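You operate a simulated robot arm through the tools that you are given. There is no shell and no other tool.

You run a simulated robot arm. Do the job below in one go: nothing can be reset, and whatever is moved stays where it is left.

TASK
Put things in order on the machine bench top. At the end: the paint tin (marked "TEAL") from the machine bench top stands where the grey mug box stood; the grey mug box stands on top of the beige side plate; the cream foam block stands where the beige tall prop stood; the beige tall prop from the machine bench top stands where the paint tin stood; whatever was shut is shut again. Leave all else as you found it, and nothing knocked over.

It is judged by the outcome, as a careful person would: the job done as asked, and still so three seconds after it is handed in. It fails if anything else is knocked over, pushed out of place, dropped, spilled or broken.

THE ROBOT
A 6-joint arm with a two-finger parallel gripper, fixed in place. Base frame: the origin is at the foot of the arm, x ahead of it, y to its left, z up; the work surface is at about z = 0.88. Readings come in m, rad, newtons and seconds.
With the tool pointing down near the work surface it reaches from about 0.26 to 0.66 m from the base axis. Its first joint turns from -1.152 to 1.152 rad. Payload 2.9 kg.
The tool frame sits at the grasp point between the pads (the TCP): z along the fingers, y along the line on which they close. The tips reach 0.03 m beyond it. Largest opening 0.11 m; finger width 0.02, thickness 0.01; the body of the gripper, 0.048 by 0.112 m, starts 0.055 m behind the TCP.
Orientation is that of the tool frame in the base frame, as a unit quaternion [x, y, z, w]. With the fingers straight down and closing along the base's y, the tool's x points along the base's -x, its y along +y and its z along -z.

THE INTERFACE
- The arm moves only by the tool jog_arm. Its argument "motion" is a list of rows, each a list of 7 numbers: the shift along the tool's x, y, z in m, then the turn, a rotation vector about the tool's x, y, z in rad, then the closure in counts, from 0 (fully open) to 255 (shut). In form: [[tx, ty, tz, rx, ry, rz, jaw], ...]. A call has 1 to 20 rows; each row shifts and turns the commanded pose from where the row before left it, along the tool's axes as they then stand. A row lasts 0.2 s, in which the tool goes at most 0.05 m and 0.15 rad; a call with a longer step from one row to the next is refused whole, and so is a gripper value outside its range. A pose out of reach is approached as far as the arm can. The call stops where the force on the tool passes 40 N (or 10 N more than at its start, if that is more) or the arm is blocked; 0.2 s more then pass. The fingers move at their own pace (about 0.108 m/s each) and stop on an object; they squeeze with about 40 N. The grip force told is the motor's: it shows also when the fingers shut on nothing. Time passes only in rows, and 0.2 s behind the last, so rows that do not move let the fingers close. The reply holds the time, the measured pose of the TCP, the force on the tool along the base axes, the opening and the grip force, in the units named above and with some noise, with the torque about the TCP (base axes, N m) and any sound that the robot's microphone picked up, and new pictures: "show" is both (left out), scene, wrist or none.
- Cameras (640 x 400 px; columns grow to the right, rows downward): "scene" is fixed at [0.0929, 0.4496, 1.384]; the picture's right is [-0.55, -0.84, 0.00], its down [-0.48, 0.31, -0.82] and it looks along [0.69, -0.45, -0.57] (base axes); focal length 265 px, centre (320, 200). "wrist" rides on the gripper at [0.072, 0.017, -0.103] in the tool frame; the picture's right is [-0.23, 0.97, 0.00], its down [-0.76, -0.18, -0.62] and it looks along [-0.61, -0.14, 0.78] (tool axes); focal length 222 px, centre (320, 200). There is no depth. A picture from a camera that has moved, and an enlarged one, comes with that camera's place and axes in the base frame and with its lens.
- enlarge(camera, box): a new picture of the part [left, top, right, bottom] of that camera's present view, enlarged. It takes no simulated time.
- sign_off(): hands the job in; it is judged then, once.

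Places have to be worked out from the pictures, the camera data and where the tool is seen. Open the gripper and draw the arm clear of the work before you hand the job in, unless the task says otherwise.

The tools are called after "Emit:" as a command line: name --pt "numbers of a row" for each row, then --argument value for the rest, lists and objects as JSON in quotes. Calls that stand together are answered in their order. jog_arm: Moves the arm, as the interface text tells. Its arguments: {"type":"object","properties":{"motion":{"type":"array"},"show":{"type":"string","enum":["both","scene","wrist","none"]}},"required":["motion"]} The other tools are called the same way: enlarge (camera, box) takes an enlarged picture of a part of a camera's view; sign_off () hands the job in.

At the start:

```text
clock: 0.0
tcp_pos: [0.3994, 0.0088, 1.1848]
ee_rot: [-0.001, 1.0, 0.0, 0.0]
wrist_force: [0.4, 0.1, 0.5]
torque: [0.02, -0.01, 0.01]
gripper_width: 0.1101
finger_force: 0.1
```

scene: 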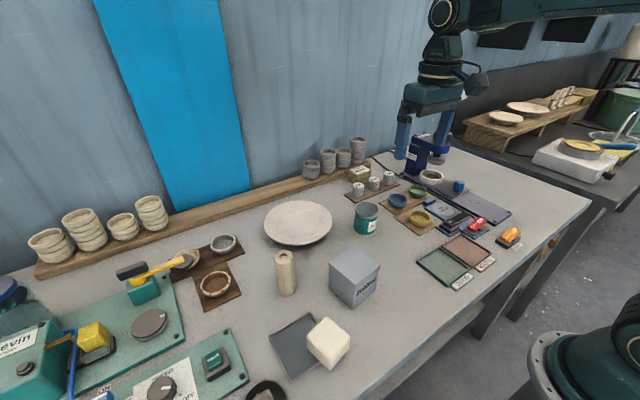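
wrist: 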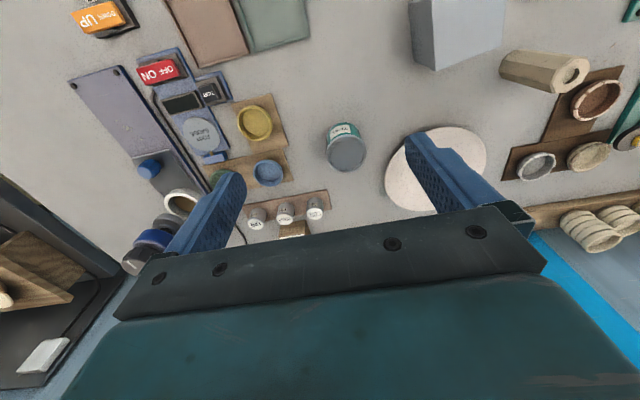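

I start by looking more closely at the objects in both views to locate them; nothing moves yet.

Emit:
enlarge --camera "scene" --box '[230, 160, 430, 400]'

Emit:
enlarge --camera "wrist" --box '[300, 0, 640, 220]'

Emit:
enlarge --camera "scene" --box '[0, 200, 280, 400]'

```text
1.67 times, centred on (330, 280) of scene
camera zoom: at [0.0929, 0.4496, 1.384], right [-0.55, -0.84, 0.0], down [-0.48, 0.31, -0.82], along [0.69, -0.45, -0.57], focal length 442 px, centre (303, 67)
```

zoom: 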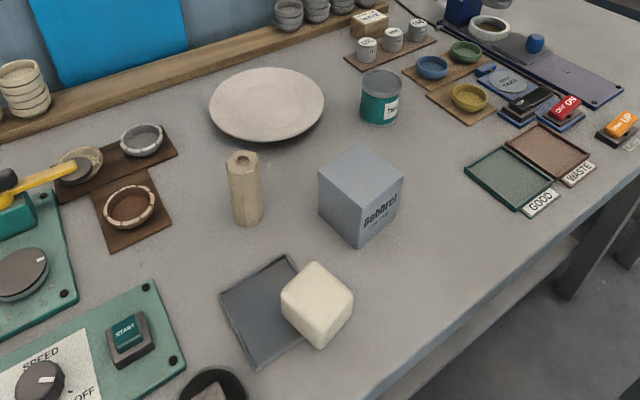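

```text
1.82 times, centred on (470, 110) of wrist
camera zoom: at [0.3245, 0.0244, 1.2871], right [0.23, 0.97, 0.0], down [0.76, -0.18, 0.62], along [0.61, -0.14, -0.78], focal length 404 px, centre (47, 364)
```

zoom: 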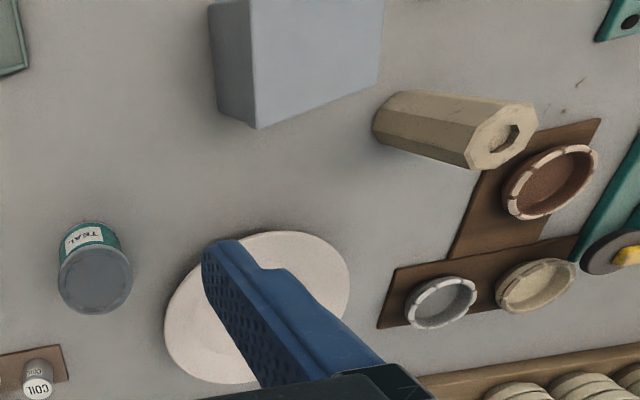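

```text
2.00 times, centred on (140, 300) of scene
camera zoom: at [0.0929, 0.4496, 1.384], right [-0.55, -0.84, 0.0], down [-0.48, 0.31, -0.82], along [0.69, -0.45, -0.57], focal length 530 px, centre (680, 0)
```

zoom: 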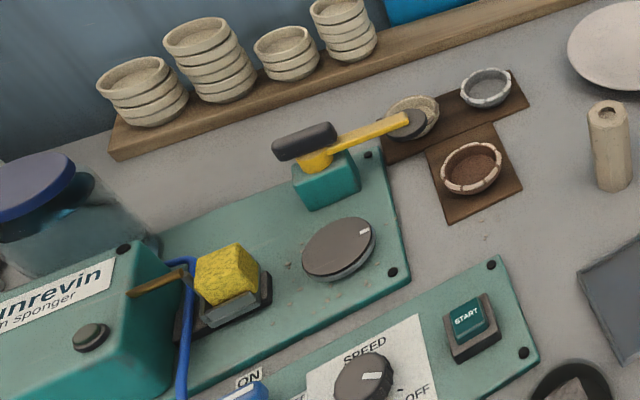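

From the scene view I judge the mug box at about (0.37, 0.18), the tall prop at (0.448, 0.305), the tin at (0.505, 0.022), the foam at (0.29, 0.30) and the plate at (0.62, 0.178). I'll hover above the box for a better fix.

Emit:
jog_arm --pt "0.0075 0.043 0.01 0 0 0 0" --pt "0.0075 0.043 0.01 0 0 0 0" --pt "0.0075 0.043 0.01 0 0 0 0" --pt "0.0075 0.043 0.01 0 0 0 0" --pt "0 0 0 0 0 0 0" --show "both"

```text
clock: 1.2
tcp_pos: [0.3714, 0.1804, 1.144]
ee_rot: [0.001, 1.0, 0.0, 0.0]
wrist_force: [-0.2, -0.6, -0.1]
torque: [0.03, -0.03, 0.01]
gripper_width: 0.1099
finger_force: 0.0
camera wrist: at [0.2967, 0.1961, 1.247], right [0.23, 0.97, 0.0], down [0.76, -0.18, 0.62], along [0.61, -0.14, -0.78], focal length 222 px, centre (320, 200)
```

scene: 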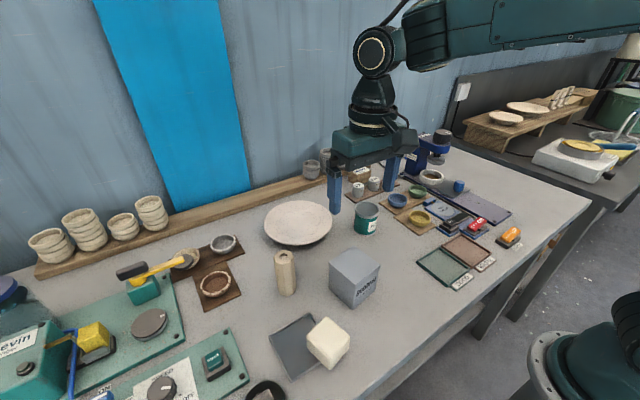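
wrist: 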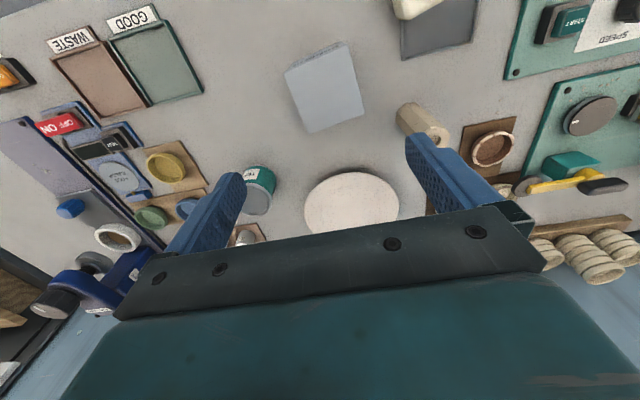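

The wrist picture now shows the box, plate, prop and tin together. I enlarge it to measure corners.

Emit:
enlarge --camera "wrist" --box '[270, 20, 400, 140]'

Emit:
enlarge --camera "wrist" --box '[380, 0, 500, 160]'

Emit:
enlarge --camera "wrist" --box '[230, 150, 420, 250]'

Emit:
enlarge --camera "scene" --box '[310, 230, 400, 310]'

Emit:
enlarge --camera "scene" --box '[260, 300, 370, 390]'

Emit:
enlarge --camera "scene" --box '[250, 190, 390, 300]'

```text
3.33 times, centred on (335, 80) of wrist
camera zoom: at [0.2967, 0.1961, 1.247], right [0.23, 0.97, 0.0], down [0.76, -0.18, 0.62], along [0.61, -0.14, -0.78], focal length 740 px, centre (270, 600)
```

zoom: 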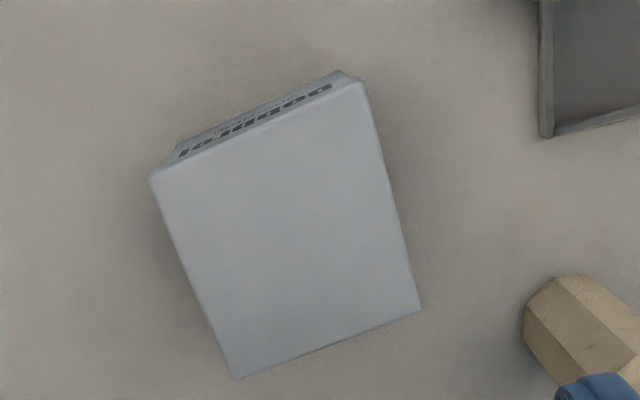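

```text
2.50 times, centred on (440, 80) of wrist
camera zoom: at [0.2967, 0.1961, 1.247], right [0.23, 0.97, 0.0], down [0.76, -0.18, 0.62], along [0.61, -0.14, -0.78], focal length 555 px, centre (20, 500)
```

zoom: 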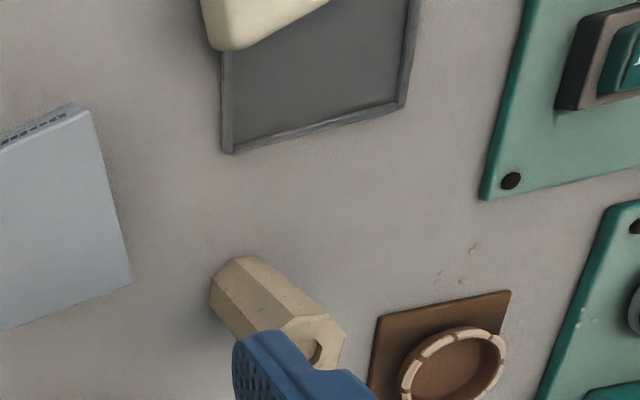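

```text
3.37 times, centred on (325, 200) of wrist
camera zoom: at [0.2967, 0.1961, 1.247], right [0.23, 0.97, 0.0], down [0.76, -0.18, 0.62], along [0.61, -0.14, -0.78], focal length 748 px, centre (303, 200)
```

zoom: 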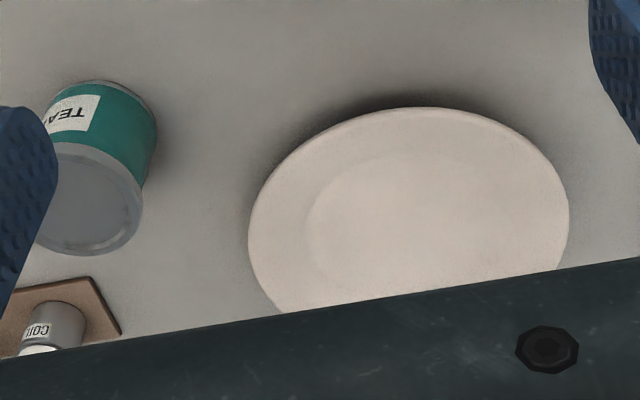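

```text
5.00 times, centred on (355, 270) of scene
camera zoom: at [0.0929, 0.4496, 1.384], right [-0.55, -0.84, 0.0], down [-0.48, 0.31, -0.82], along [0.69, -0.45, -0.57], focal length 1324 px, centre (145, -150)
```

zoom: 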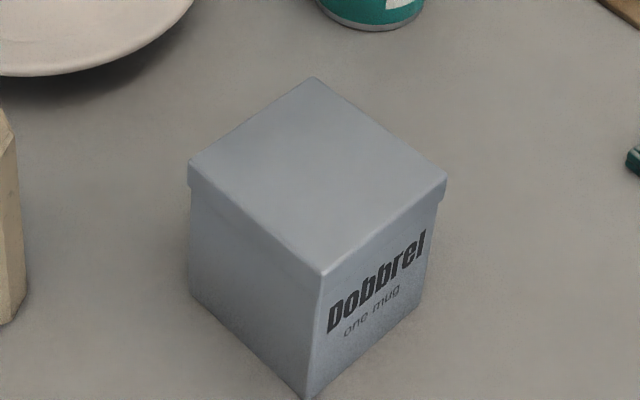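

```text
4.44 times, centred on (315, 345) of scene
camera zoom: at [0.0929, 0.4496, 1.384], right [-0.55, -0.84, 0.0], down [-0.48, 0.31, -0.82], along [0.69, -0.45, -0.57], focal length 1177 px, centre (342, -444)
```

zoom: 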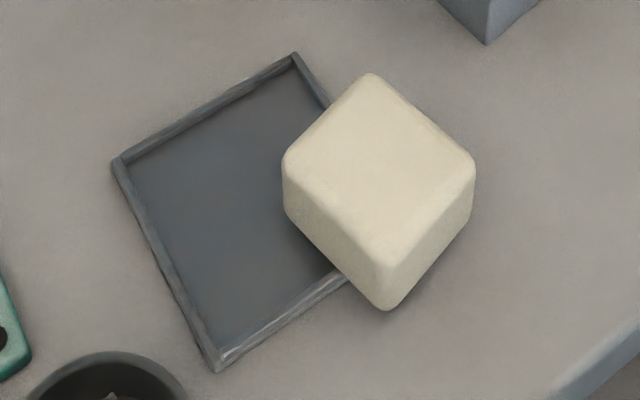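

```text
3.64 times, centred on (320, 245) of scene
camera zoom: at [0.0929, 0.4496, 1.384], right [-0.55, -0.84, 0.0], down [-0.48, 0.31, -0.82], along [0.69, -0.45, -0.57], focal length 963 px, centre (320, 36)
```

zoom: 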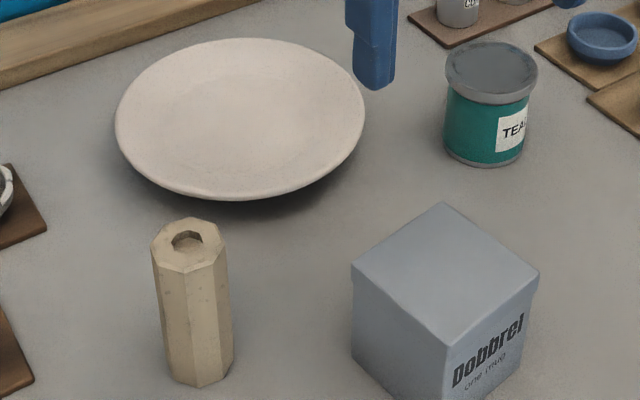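

Box: body about 0.07 m square and 0.085 m tall, with a slightly proud lid (about 0.0745 m square, 15 mm deep), centred near (0.3645, 0.187) and turned about +8°. I align the tool with it and lower to a hover just above.

Emit:
jog_arm --pt "0.0069 0.0066 0 0 0 -0.136 0" --pt "0 0 0.04 0 0 0 0" --pt "0 0 0.04 0 0 0 0" --pt "0 0 0.02 0 0 0 0" --pt "0 0 0 0 0 0 0" --show "both"

```text
clock: 2.4
tcp_pos: [0.3638, 0.187, 1.0446]
ee_rot: [-0.068, 0.998, 0.0, 0.0]
wrist_force: [-0.1, 0.2, 0.7]
torque: [0.0, 0.04, 0.0]
gripper_width: 0.1102
finger_force: 0.1
camera wrist: at [0.288, 0.1927, 1.1469], right [0.09, 1.0, 0.0], down [0.78, -0.07, 0.62], along [0.62, -0.06, -0.78], focal length 222 px, centre (320, 200)
```

scene: 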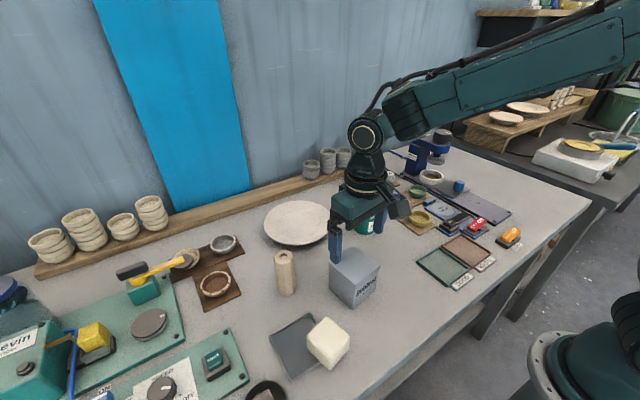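
wrist: 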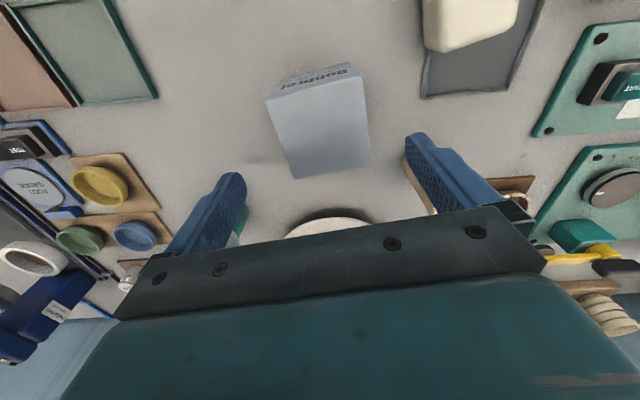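

Aligned. I enlarge the wrist view to check the box centring before going down.

Emit:
enlarge --camera "wrist" --box '[240, 50, 400, 190]'

```text
2.86 times, centred on (320, 120) of wrist
camera zoom: at [0.288, 0.1927, 1.1469], right [0.09, 1.0, 0.0], down [0.78, -0.07, 0.62], along [0.62, -0.06, -0.78], focal length 635 px, centre (320, 429)
```

zoom: 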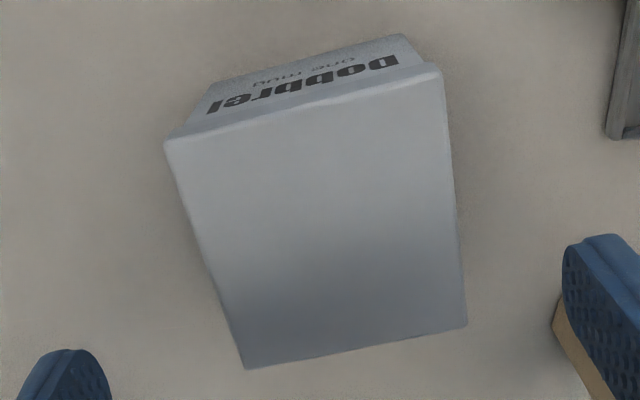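

The box centre works out at (0.3625, 0.1887), 8° turn, well between the fingers. I go down to lid level and close gently.

Emit:
jog_arm --pt "0.001 0.0015 0.04 0 0 0 0" --pt "0 0 0.04 0 0 0 0" --pt "0 0 0.0196 0 0 0 0" --pt "0 0 0 0 0 0 40" --pt "0 0 0 0 0 0 70" --pt "0 0 0 0 0 0 85" --pt "0 0 0 0 0 0 92" --pt "0 0 0 0 0 0 92" --show "both"

```text
clock: 4.2
tcp_pos: [0.3621, 0.1872, 0.9447]
ee_rot: [-0.069, 0.998, 0.0, 0.001]
wrist_force: [0.1, -0.5, 0.0]
torque: [-0.01, -0.02, -0.01]
gripper_width: 0.0738
finger_force: 40.2
camera wrist: at [0.286, 0.1935, 1.0465], right [0.09, 1.0, 0.0], down [0.78, -0.07, 0.62], along [0.62, -0.06, -0.78], focal length 222 px, centre (320, 200)
```

scene: 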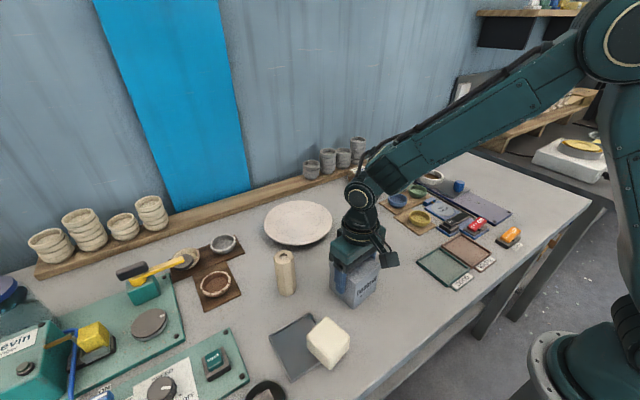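
wrist: 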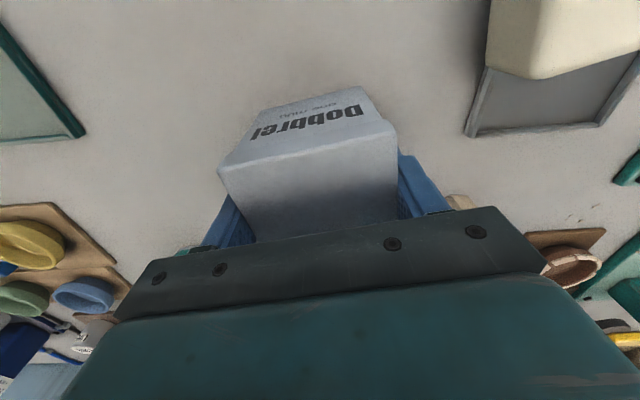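

The fingers stopped on the lid at 0.0738 m. I lift only 8 mm to test whether the whole box comes or just the lid.

Emit:
jog_arm --pt "0 0 -0.004 0 0 0 92" --pt "0 0 -0.004 0 0 0 92" --pt "0 0 0 0 0 0 92" --show "both"

Emit:
enlarge --camera "scene" --box '[310, 220, 400, 310]'

Emit:
enlarge --camera "wrist" --box '[200, 60, 420, 200]'

```text
clock: 5.0
tcp_pos: [0.3614, 0.1884, 0.9539]
ee_rot: [-0.068, 0.998, -0.001, 0.0]
wrist_force: [-0.6, -0.7, -2.6]
torque: [0.01, -0.01, -0.01]
gripper_width: 0.0736
finger_force: 40.2
camera wrist: at [0.2851, 0.1936, 1.0558], right [0.09, 1.0, 0.0], down [0.78, -0.07, 0.62], along [0.62, -0.06, -0.78], focal length 222 px, centre (320, 200)
```

scene: 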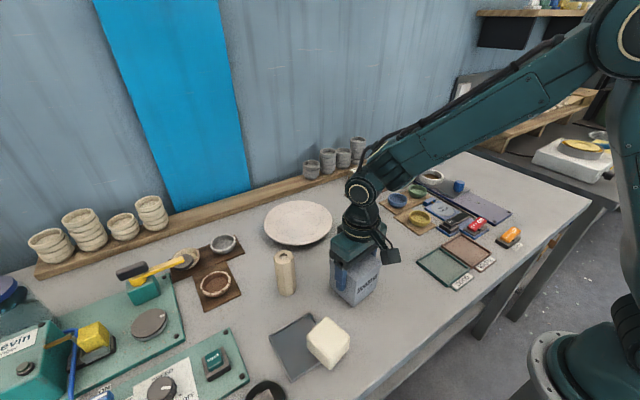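
wrist: 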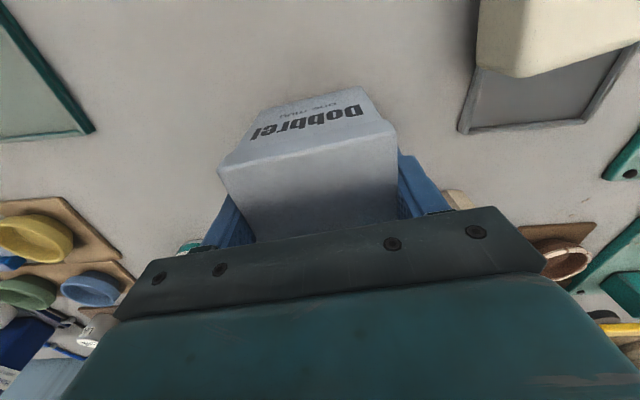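

```text
4.44 times, centred on (355, 265) of scene
camera zoom: at [0.0929, 0.4496, 1.384], right [-0.55, -0.84, 0.0], down [-0.48, 0.31, -0.82], along [0.69, -0.45, -0.57], focal length 1177 px, centre (164, -89)
```

zoom: 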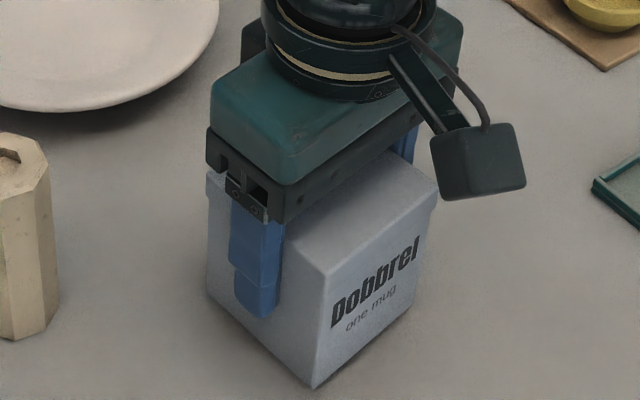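

```text
2.86 times, centred on (310, 130) of wrist
camera zoom: at [0.2851, 0.1936, 1.0558], right [0.09, 1.0, 0.0], down [0.78, -0.07, 0.62], along [0.62, -0.06, -0.78], focal length 635 px, centre (349, 400)
```

zoom: 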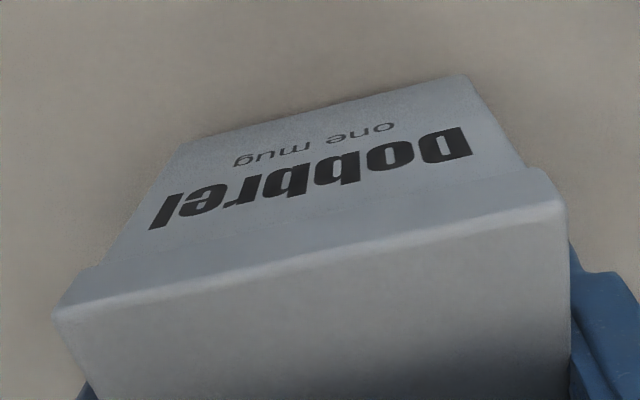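

The force (−2.6 N) and the risen bottom edge show the whole box came up together. Before carrying it, I measure the plate more finely.

Emit:
enlarge --camera "scene" --box '[255, 190, 345, 255]'

```text
6.15 times, centred on (300, 222) of scene
camera zoom: at [0.0929, 0.4496, 1.384], right [-0.55, -0.84, 0.0], down [-0.48, 0.31, -0.82], along [0.69, -0.45, -0.57], focal length 1630 px, centre (443, 62)
```

zoom: 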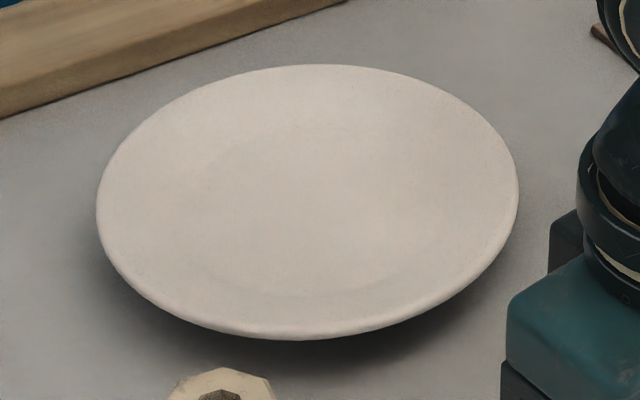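

With rim at z≈0.90 the plate centre comes out around (0.62, 0.18), radius 0.10. I raise the box and carry it over the plate, keeping it high, then compare relative positions.

Emit:
jog_arm --pt "0 0 -0.015 0 0 0 92" --pt "0 0 -0.03 0 0 0 92" --pt "0 0 -0.015 0 0 0 92" --pt "-0.014 -0.0023 0 0 0 0 92" --pt "-0.02813 -0.00467 0 0 0 0 92" --pt "-0.02813 -0.00467 0 0 0 0 92" --pt "-0.02813 -0.00467 0 0 0 0 92" --pt "-0.02813 -0.00467 0 0 0 0 92" --pt "-0.02813 -0.00467 0 0 0 0 92" --pt "-0.02813 -0.00467 0 0 0 0 92" --pt "-0.02813 -0.00467 0 0 0 0 92" --pt "-0.02813 -0.00467 0 0 0 0 92" --pt "-0.014 -0.0023 0 0 0 0 92" --pt "0 0 0 0 0 0 92" --show "both"

Emit:
enlarge --camera "scene" --box '[235, 140, 375, 260]'

Emit:
enlarge --camera "wrist" --box '[160, 40, 480, 240]'

```text
clock: 8.0
tcp_pos: [0.6169, 0.1818, 1.0118]
ee_rot: [-0.067, 0.998, 0.001, 0.001]
wrist_force: [0.1, 0.1, -3.7]
torque: [0.0, 0.0, 0.0]
gripper_width: 0.0735
finger_force: 39.9
camera wrist: at [0.5411, 0.1871, 1.1141], right [0.09, 1.0, 0.0], down [0.78, -0.07, 0.62], along [0.62, -0.06, -0.78], focal length 222 px, centre (320, 200)
```

scene: 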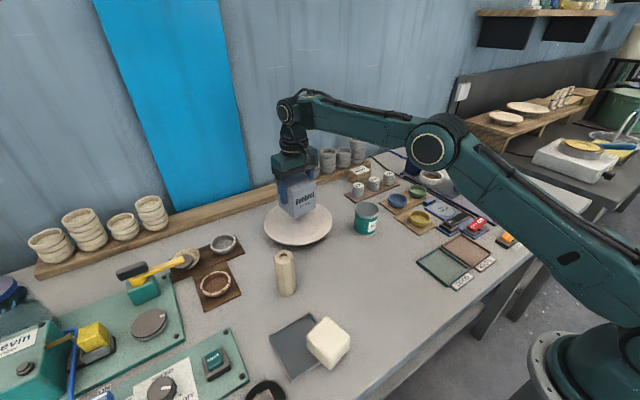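
wrist: 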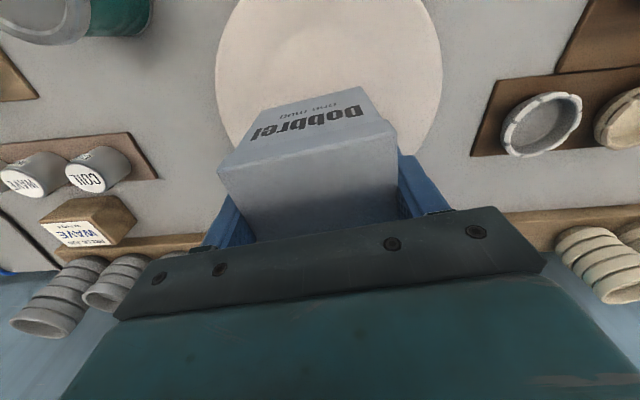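

```text
3.33 times, centred on (305, 200) of scene
camera zoom: at [0.093, 0.4496, 1.384], right [-0.55, -0.84, 0.0], down [-0.48, 0.31, -0.82], along [0.69, -0.45, -0.57], focal length 883 px, centre (370, 200)
```

zoom: 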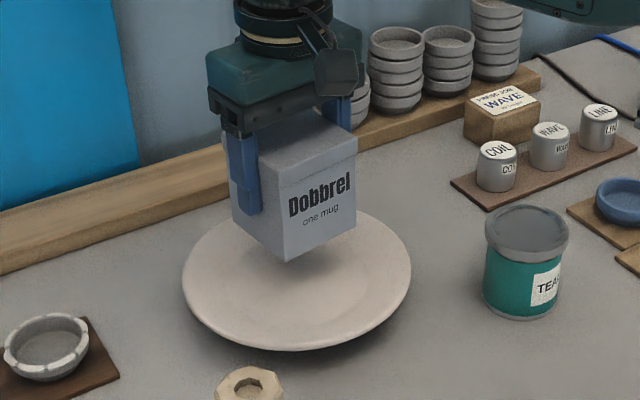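

```text
2.00 times, centred on (320, 140) of wrist
camera zoom: at [0.5411, 0.1871, 1.1141], right [0.09, 1.0, 0.0], down [0.78, -0.07, 0.62], along [0.62, -0.06, -0.78], focal length 444 px, centre (320, 320)
```

zoom: 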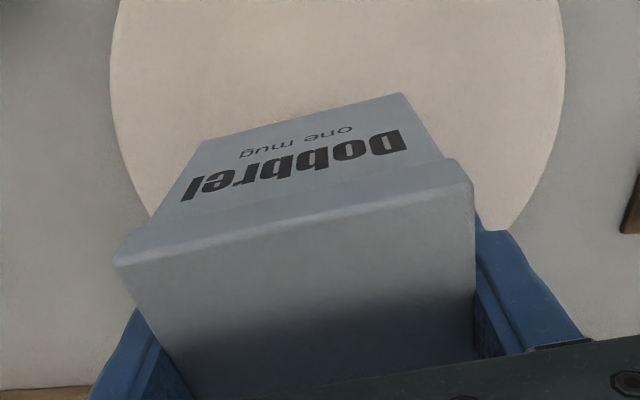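

The box is over the plate but seems a little off: I judge the plate centre nearer (0.613, 0.186). I shift by a few mm, lower to a couple of centimetres above it, and compare again.

Emit:
jog_arm --pt "0.0034 0.0045 0 0 0 0 92" --pt "0 0 0.015 0 0 0 92" --pt "0 0 0.015 0 0 0 92" --pt "0 0 0.005 0 0 0 92" --pt "0 0 0 0 0 0 92" --show "both"

Emit:
enlarge --camera "scene" --box '[250, 170, 350, 250]'

Emit:
enlarge --camera "wrist" --box '[160, 0, 480, 220]'

```text
clock: 9.2
tcp_pos: [0.6135, 0.1855, 0.9786]
ee_rot: [-0.069, 0.998, 0.0, 0.0]
wrist_force: [-0.5, 0.0, -2.6]
torque: [0.03, 0.04, -0.05]
gripper_width: 0.074
finger_force: 40.3
camera wrist: at [0.5369, 0.1902, 1.0799], right [0.09, 1.0, 0.0], down [0.78, -0.07, 0.62], along [0.62, -0.06, -0.78], focal length 222 px, centre (320, 200)
```

scene: 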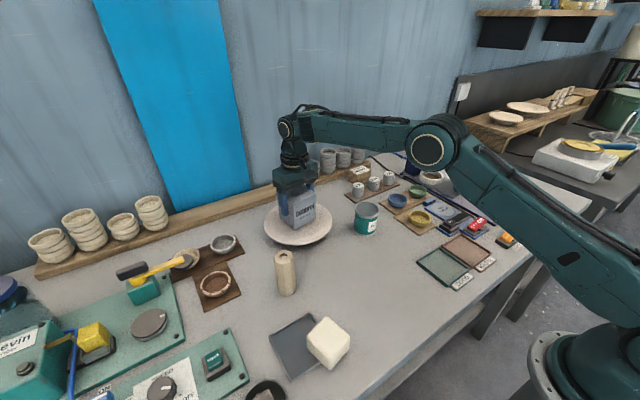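
wrist: 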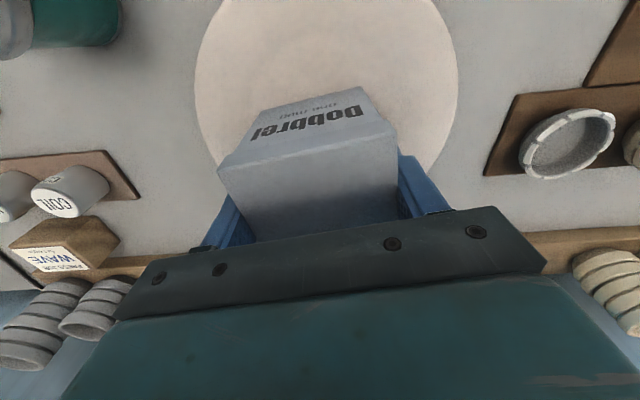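

```text
5.00 times, centred on (300, 210) of scene
camera zoom: at [0.093, 0.4496, 1.384], right [-0.55, -0.84, 0.0], down [-0.48, 0.31, -0.82], along [0.69, -0.45, -0.57], focal length 1324 px, centre (420, 150)
```

zoom: 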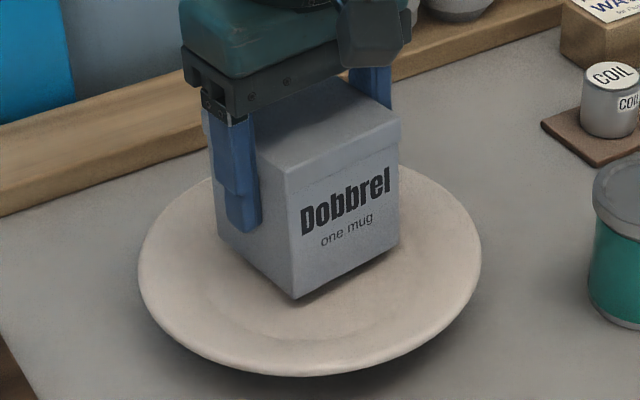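

```text
1.82 times, centred on (320, 110) of wrist
camera zoom: at [0.5369, 0.1902, 1.0799], right [0.09, 1.0, 0.0], down [0.78, -0.07, 0.62], along [0.62, -0.06, -0.78], focal length 404 px, centre (320, 364)
```

zoom: 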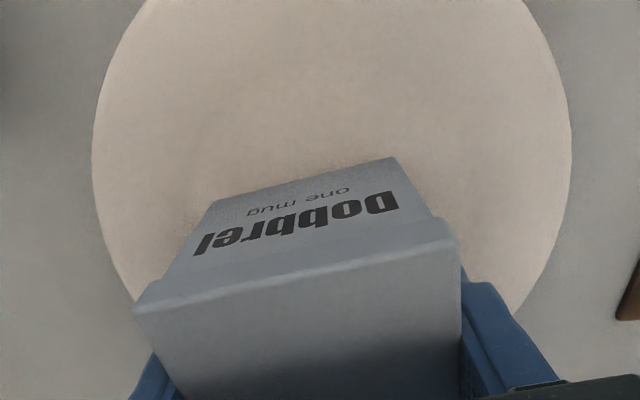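

The box sits centrally over the plate to within a few mm in both views, with roughly 15–20 mm to go. I lower in small steps watching the force.

Emit:
jog_arm --pt "0 0 0.005 0 0 0 92" --pt "0 0 0.005 0 0 0 92" --pt "0 0 0.002 0 0 0 92" --pt "0 0 0 0 0 0 92" --show "scene"

Emit:
enlarge --camera "scene" --box '[250, 170, 350, 250]'

```text
clock: 10.2
tcp_pos: [0.614, 0.1854, 0.9704]
ee_rot: [-0.068, 0.998, 0.0, 0.004]
wrist_force: [-5.2, -4.6, 25.3]
torque: [-0.91, -0.59, -0.27]
gripper_width: 0.0735
finger_force: 39.7
```

scene: 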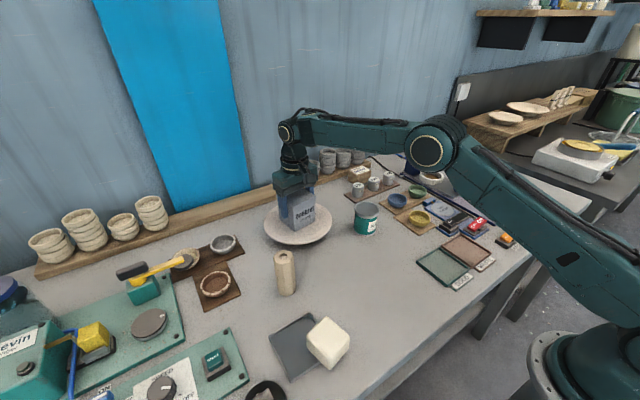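

```text
5.00 times, centred on (300, 210) of scene
camera zoom: at [0.0922, 0.4494, 1.3841], right [-0.55, -0.84, 0.0], down [-0.48, 0.31, -0.82], along [0.69, -0.45, -0.57], focal length 1324 px, centre (420, 150)
```

zoom: 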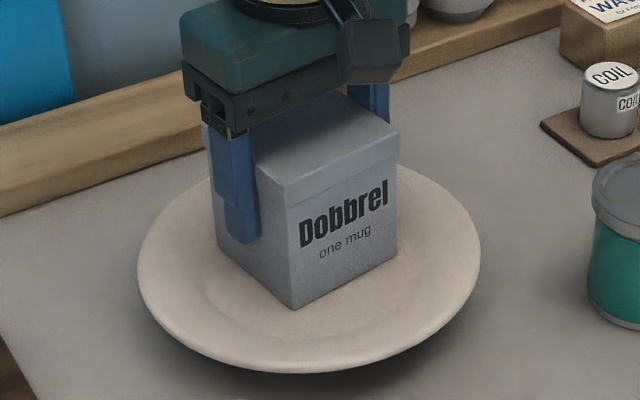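

Contact came early, and the torque puts it at the far-right bottom corner, so that corner is on the rim slope: the plate centre must be nearer to me. I lift off and look closely.

Emit:
jog_arm --pt "0 0 -0.008 0 0 0 92" --pt "0 0 -0.012 0 0 0 92" --pt "0 0 0 0 0 0 92" --show "both"

Emit:
enlarge --camera "scene" --box '[255, 190, 345, 250]'

Emit:
enlarge --camera "wrist" --box '[180, 0, 470, 180]'

```text
clock: 11.0
tcp_pos: [0.6134, 0.1848, 0.9851]
ee_rot: [-0.068, 0.998, -0.001, -0.002]
wrist_force: [-0.2, 0.6, -3.0]
torque: [-0.01, 0.01, 0.0]
gripper_width: 0.0737
finger_force: 39.9
camera wrist: at [0.5368, 0.1906, 1.0877], right [0.09, 1.0, 0.0], down [0.78, -0.07, 0.62], along [0.62, -0.06, -0.78], focal length 222 px, centre (320, 200)
```

scene: 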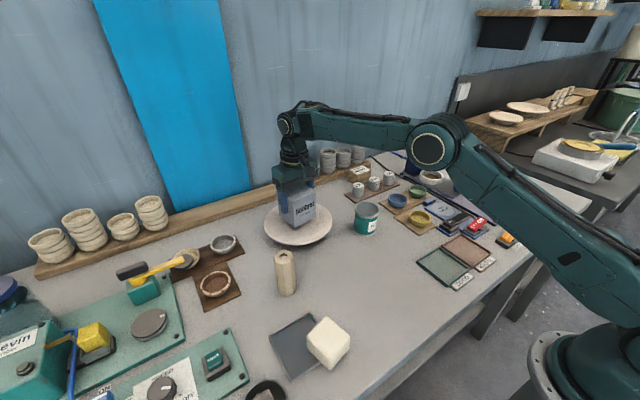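
wrist: 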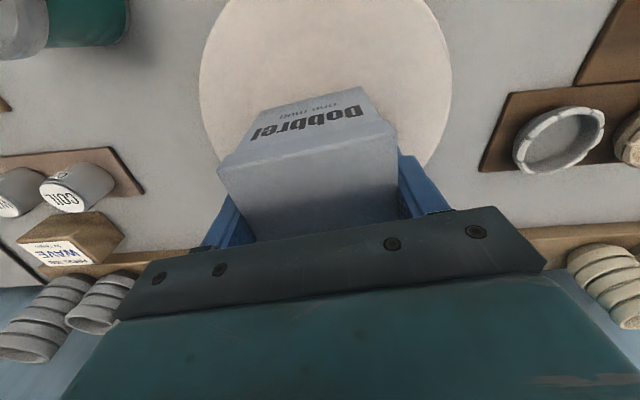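

```text
6.67 times, centred on (300, 220) of scene
camera zoom: at [0.093, 0.4496, 1.384], right [-0.55, -0.84, 0.0], down [-0.48, 0.31, -0.82], along [0.69, -0.45, -0.57], focal length 1766 px, centre (453, 67)
```

zoom: 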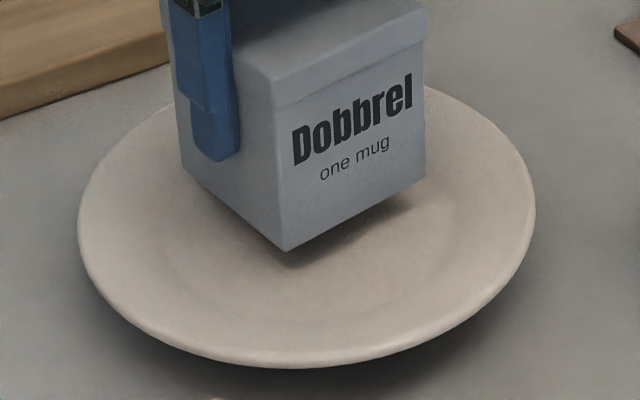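

```text
2.21 times, centred on (325, 90) of wrist
camera zoom: at [0.5368, 0.1906, 1.0877], right [0.09, 1.0, 0.0], down [0.78, -0.07, 0.62], along [0.62, -0.06, -0.78], focal length 490 px, centre (309, 443)
```

zoom: 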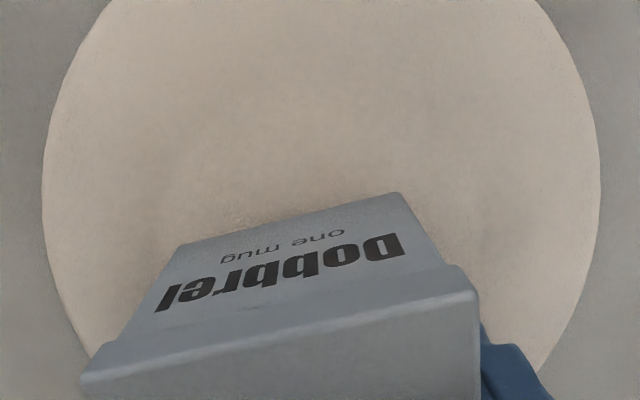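

From the wrist rim points the plate centre is about (0.607, 0.189), so the box was about 7 mm too far along (+x, −y). I shift by that and lower gently again.

Emit:
jog_arm --pt "0.0067 0.0057 0 0 0 0 92" --pt "0 0 0.006 0 0 0 92" --pt "0 0 0.006 0 0 0 92" --pt "0 0 0 0 0 0 92" --show "none"

Emit:
jog_arm --pt "0 0 0.002 0 0 0 92" --pt "0 0 0 0 0 0 92" --show "scene"

Emit:
enlarge --camera "scene" --box '[255, 190, 345, 250]'

```text
clock: 12.0
tcp_pos: [0.6065, 0.1899, 0.9732]
ee_rot: [-0.068, 0.998, -0.001, -0.001]
wrist_force: [-0.7, 0.4, -2.8]
torque: [-0.02, 0.01, 0.0]
gripper_width: 0.0738
finger_force: 39.4
```

```text
clock: 12.6
tcp_pos: [0.6059, 0.1915, 0.9723]
ee_rot: [-0.068, 0.998, 0.0, 0.0]
wrist_force: [-1.0, 0.0, -2.6]
torque: [-0.01, 0.03, 0.0]
gripper_width: 0.0739
finger_force: 40.1
```

scene: 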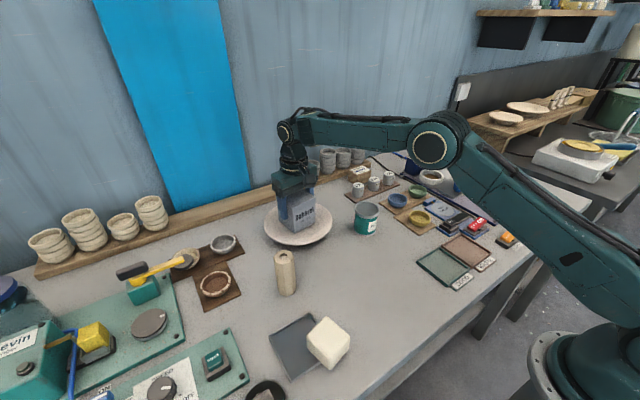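

```text
6.67 times, centred on (300, 220) of scene
camera zoom: at [0.093, 0.4496, 1.384], right [-0.55, -0.84, 0.0], down [-0.48, 0.31, -0.82], along [0.69, -0.45, -0.57], focal length 1766 px, centre (453, 67)
```

zoom: 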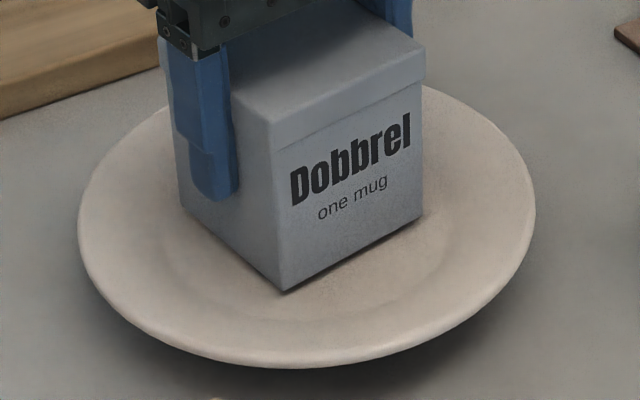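

No contact yet at z = 0.972; the box appears central now. I keep lowering in 2 mm steps.

Emit:
jog_arm --pt "0 0 0.002 0 0 0 92" --pt "0 0 0 0 0 0 92" --show "none"

Emit:
jog_arm --pt "0 0 0.0015 0 0 0 92" --pt "0 0 0 0 0 0 92" --show "none"

```text
clock: 13.2
tcp_pos: [0.6072, 0.1922, 0.9705]
ee_rot: [-0.068, 0.998, 0.001, 0.001]
wrist_force: [0.0, -0.5, -2.9]
torque: [0.02, 0.04, -0.01]
gripper_width: 0.0737
finger_force: 39.9
```

```text
clock: 13.8
tcp_pos: [0.6063, 0.1916, 0.9691]
ee_rot: [-0.068, 0.998, 0.0, 0.0]
wrist_force: [0.2, 0.7, -3.6]
torque: [0.05, -0.01, 0.03]
gripper_width: 0.0737
finger_force: 40.1
```

Still free (−3 N is just the weight). I continue in small steps.

Emit:
jog_arm --pt "0 0 0.0015 0 0 0 92" --pt "0 0 0 0 0 0 92" --show "none"

Emit:
jog_arm --pt "0 0 0.0015 0 0 0 92" --pt "0 0 0 0 0 0 92" --show "none"

```text
clock: 14.4
tcp_pos: [0.6067, 0.1902, 0.969]
ee_rot: [-0.068, 0.998, -0.001, 0.001]
wrist_force: [-3.4, -1.6, 6.4]
torque: [-0.11, 0.54, 0.06]
gripper_width: 0.0736
finger_force: 40.3
```

```text
clock: 15.0
tcp_pos: [0.6065, 0.1895, 0.9686]
ee_rot: [-0.068, 0.998, 0.0, 0.003]
wrist_force: [-6.2, -2.7, 26.8]
torque: [-0.39, 1.12, 0.02]
gripper_width: 0.0737
finger_force: 39.5
```

Contact now is along the near bottom edge and moving inward as I press, which fits a box slightly pitched by the earlier corner touch and now settling flat in the well. I check the picture before releasing.

Emit:
jog_arm --pt "0 0 -0.001 0 0 0 92" --pt "0 0 0 0 0 0 92" --show "both"

Emit:
enlarge --camera "scene" --box '[255, 190, 345, 250]'

Emit:
enlarge --camera "wrist" --box '[180, 0, 470, 180]'

```text
clock: 15.6
tcp_pos: [0.6074, 0.1897, 0.968]
ee_rot: [-0.068, 0.998, -0.001, 0.003]
wrist_force: [-0.3, 1.1, 23.8]
torque: [-0.18, 0.61, -0.07]
gripper_width: 0.074
finger_force: 40.8
camera wrist: at [0.53, 0.1958, 1.0699], right [0.09, 1.0, 0.0], down [0.78, -0.07, 0.63], along [0.62, -0.06, -0.78], focal length 222 px, centre (320, 200)
```

scene: 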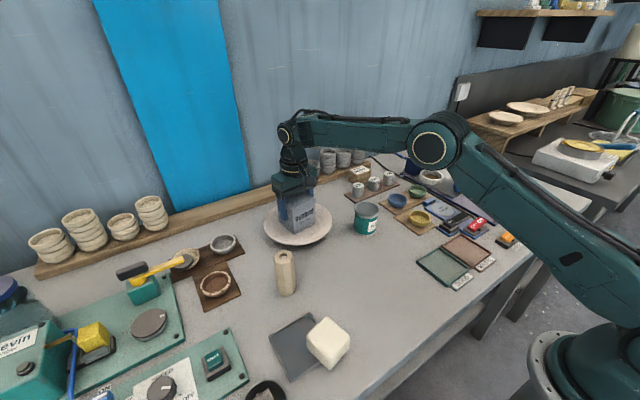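
wrist: 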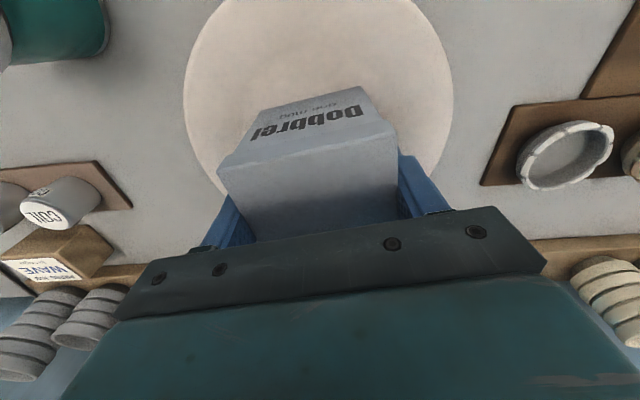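

```text
6.67 times, centred on (300, 220) of scene
camera zoom: at [0.0925, 0.4495, 1.3841], right [-0.55, -0.84, 0.0], down [-0.48, 0.31, -0.82], along [0.69, -0.45, -0.57], focal length 1766 px, centre (453, 67)
```

zoom: 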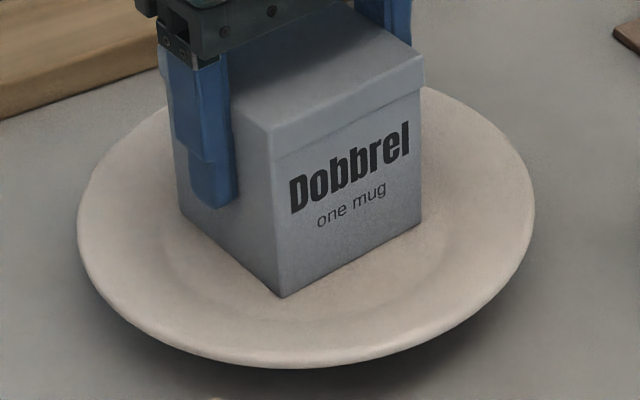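

```text
2.21 times, centred on (325, 90) of wrist
camera zoom: at [0.53, 0.1958, 1.0699], right [0.09, 1.0, 0.0], down [0.78, -0.07, 0.63], along [0.62, -0.06, -0.78], focal length 490 px, centre (309, 443)
```

zoom: 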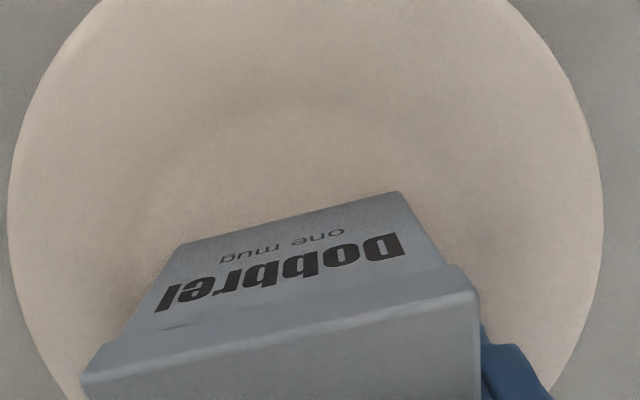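

The box sits within the well with margin all round. I ease the pressing force a little, then open the fingers and see how it settles.

Emit:
jog_arm --pt "0 0 -0.0015 0 0 0 92" --pt "0 0 0 0 0 0 84" --pt "0 0 0 0 0 0 76" --pt "0 0 0 0 0 0 50" --pt "0 0 0 0 0 0 20" --pt "0 0 0 0 0 0 0" --pt "0 0 0 0 0 0 0" --show "both"

Emit:
enlarge --camera "scene" --box '[255, 190, 345, 250]'

```text
clock: 17.2
tcp_pos: [0.6071, 0.1911, 0.9686]
ee_rot: [-0.068, 0.998, 0.0, 0.0]
wrist_force: [-0.3, 0.0, 0.8]
torque: [-0.03, 0.02, 0.01]
gripper_width: 0.11
finger_force: 0.1
camera wrist: at [0.5301, 0.1957, 1.0704], right [0.09, 1.0, 0.0], down [0.78, -0.07, 0.62], along [0.62, -0.06, -0.78], focal length 222 px, centre (320, 200)
```

scene: 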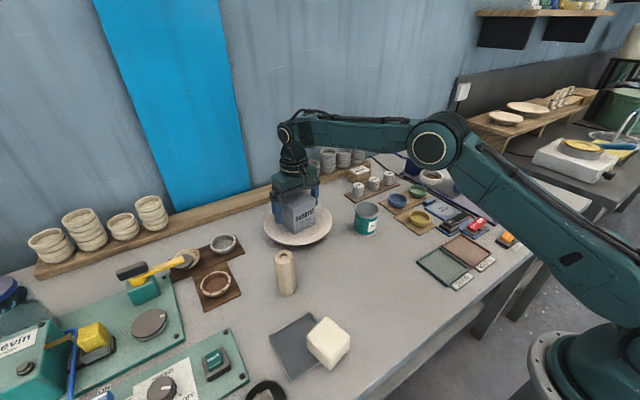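
wrist: 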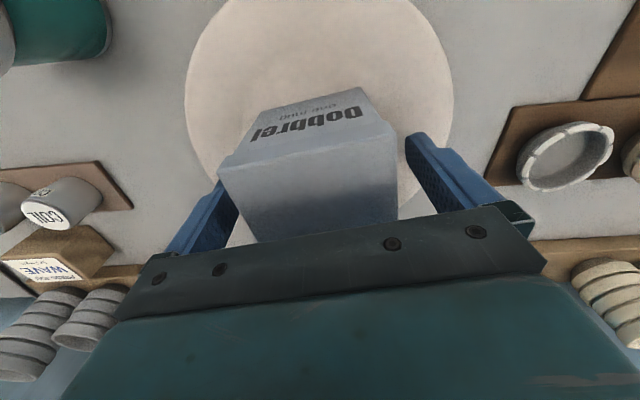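

```text
6.67 times, centred on (300, 220) of scene
camera zoom: at [0.0929, 0.4496, 1.384], right [-0.55, -0.84, 0.0], down [-0.48, 0.31, -0.82], along [0.69, -0.45, -0.57], focal length 1766 px, centre (453, 67)
```

zoom: 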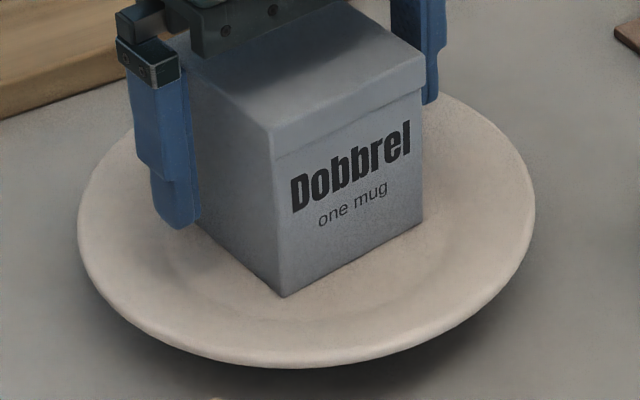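

Box stands upright on the plate. I rise straight up, square the tool again, and move over to hover above the paint tin.

Emit:
jog_arm --pt "0 0 -0.03 0 0 0 0" --pt "0 0 -0.04 0 0 0 0" --pt "0 0 -0.04 0 0 0 0" --pt "0 0 0 0 0 0.136 0" --pt "0.0214 -0.0328 0 0 0 0 0" --pt "0.0214 -0.0328 0 0 0 0 0" --pt "0.0214 -0.0328 0 0 0 0 0" --pt "0.0214 -0.0328 0 0 0 0 0" --pt "0.0214 -0.0328 0 0 0 0 0" --pt "0 0 0 0 0 0 0" --show "both"

Emit:
enlarge --camera "scene" --box '[250, 160, 410, 260]'

Emit:
enlarge --camera "wrist" --box '[220, 40, 420, 200]'

```text
clock: 19.4
tcp_pos: [0.4991, 0.0248, 1.0761]
ee_rot: [0.0, 1.0, 0.0, 0.0]
wrist_force: [0.5, 0.1, 0.7]
torque: [-0.02, 0.03, -0.01]
gripper_width: 0.1099
finger_force: 0.1
camera wrist: at [0.4242, 0.0411, 1.1794], right [0.23, 0.97, 0.0], down [0.76, -0.18, 0.62], along [0.61, -0.14, -0.78], focal length 222 px, centre (320, 200)
```

scene: 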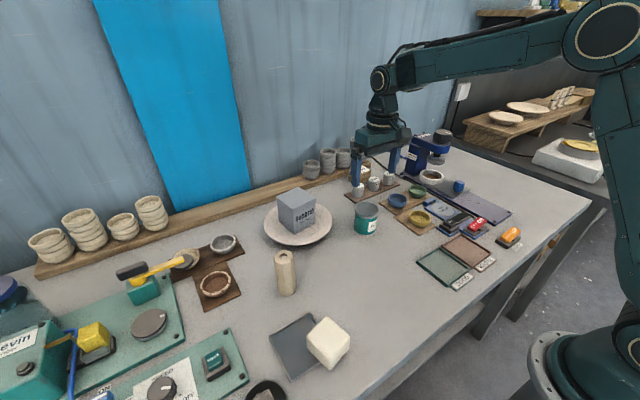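
wrist: 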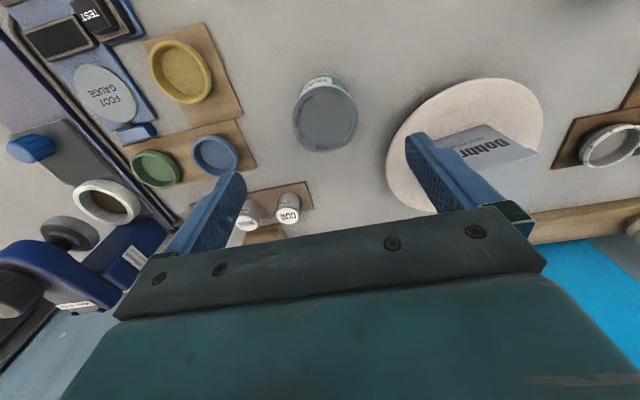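

```text
4.00 times, centred on (330, 210) of scene
camera zoom: at [0.0929, 0.4496, 1.384], right [-0.55, -0.84, 0.0], down [-0.48, 0.31, -0.82], along [0.69, -0.45, -0.57], focal length 1060 px, centre (280, 160)
```

zoom: 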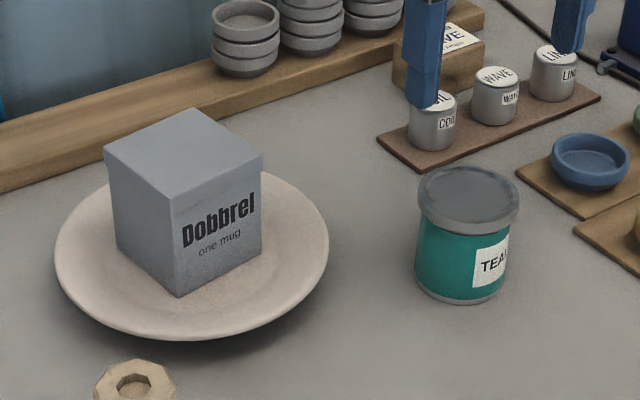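

```text
2.50 times, centred on (320, 120) of wrist
camera zoom: at [0.4242, 0.0411, 1.1794], right [0.23, 0.97, 0.0], down [0.76, -0.18, 0.62], along [0.61, -0.14, -0.78], focal length 555 px, centre (320, 400)
```

zoom: 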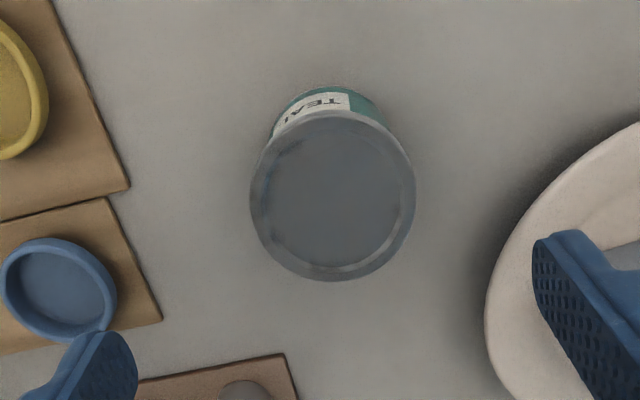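

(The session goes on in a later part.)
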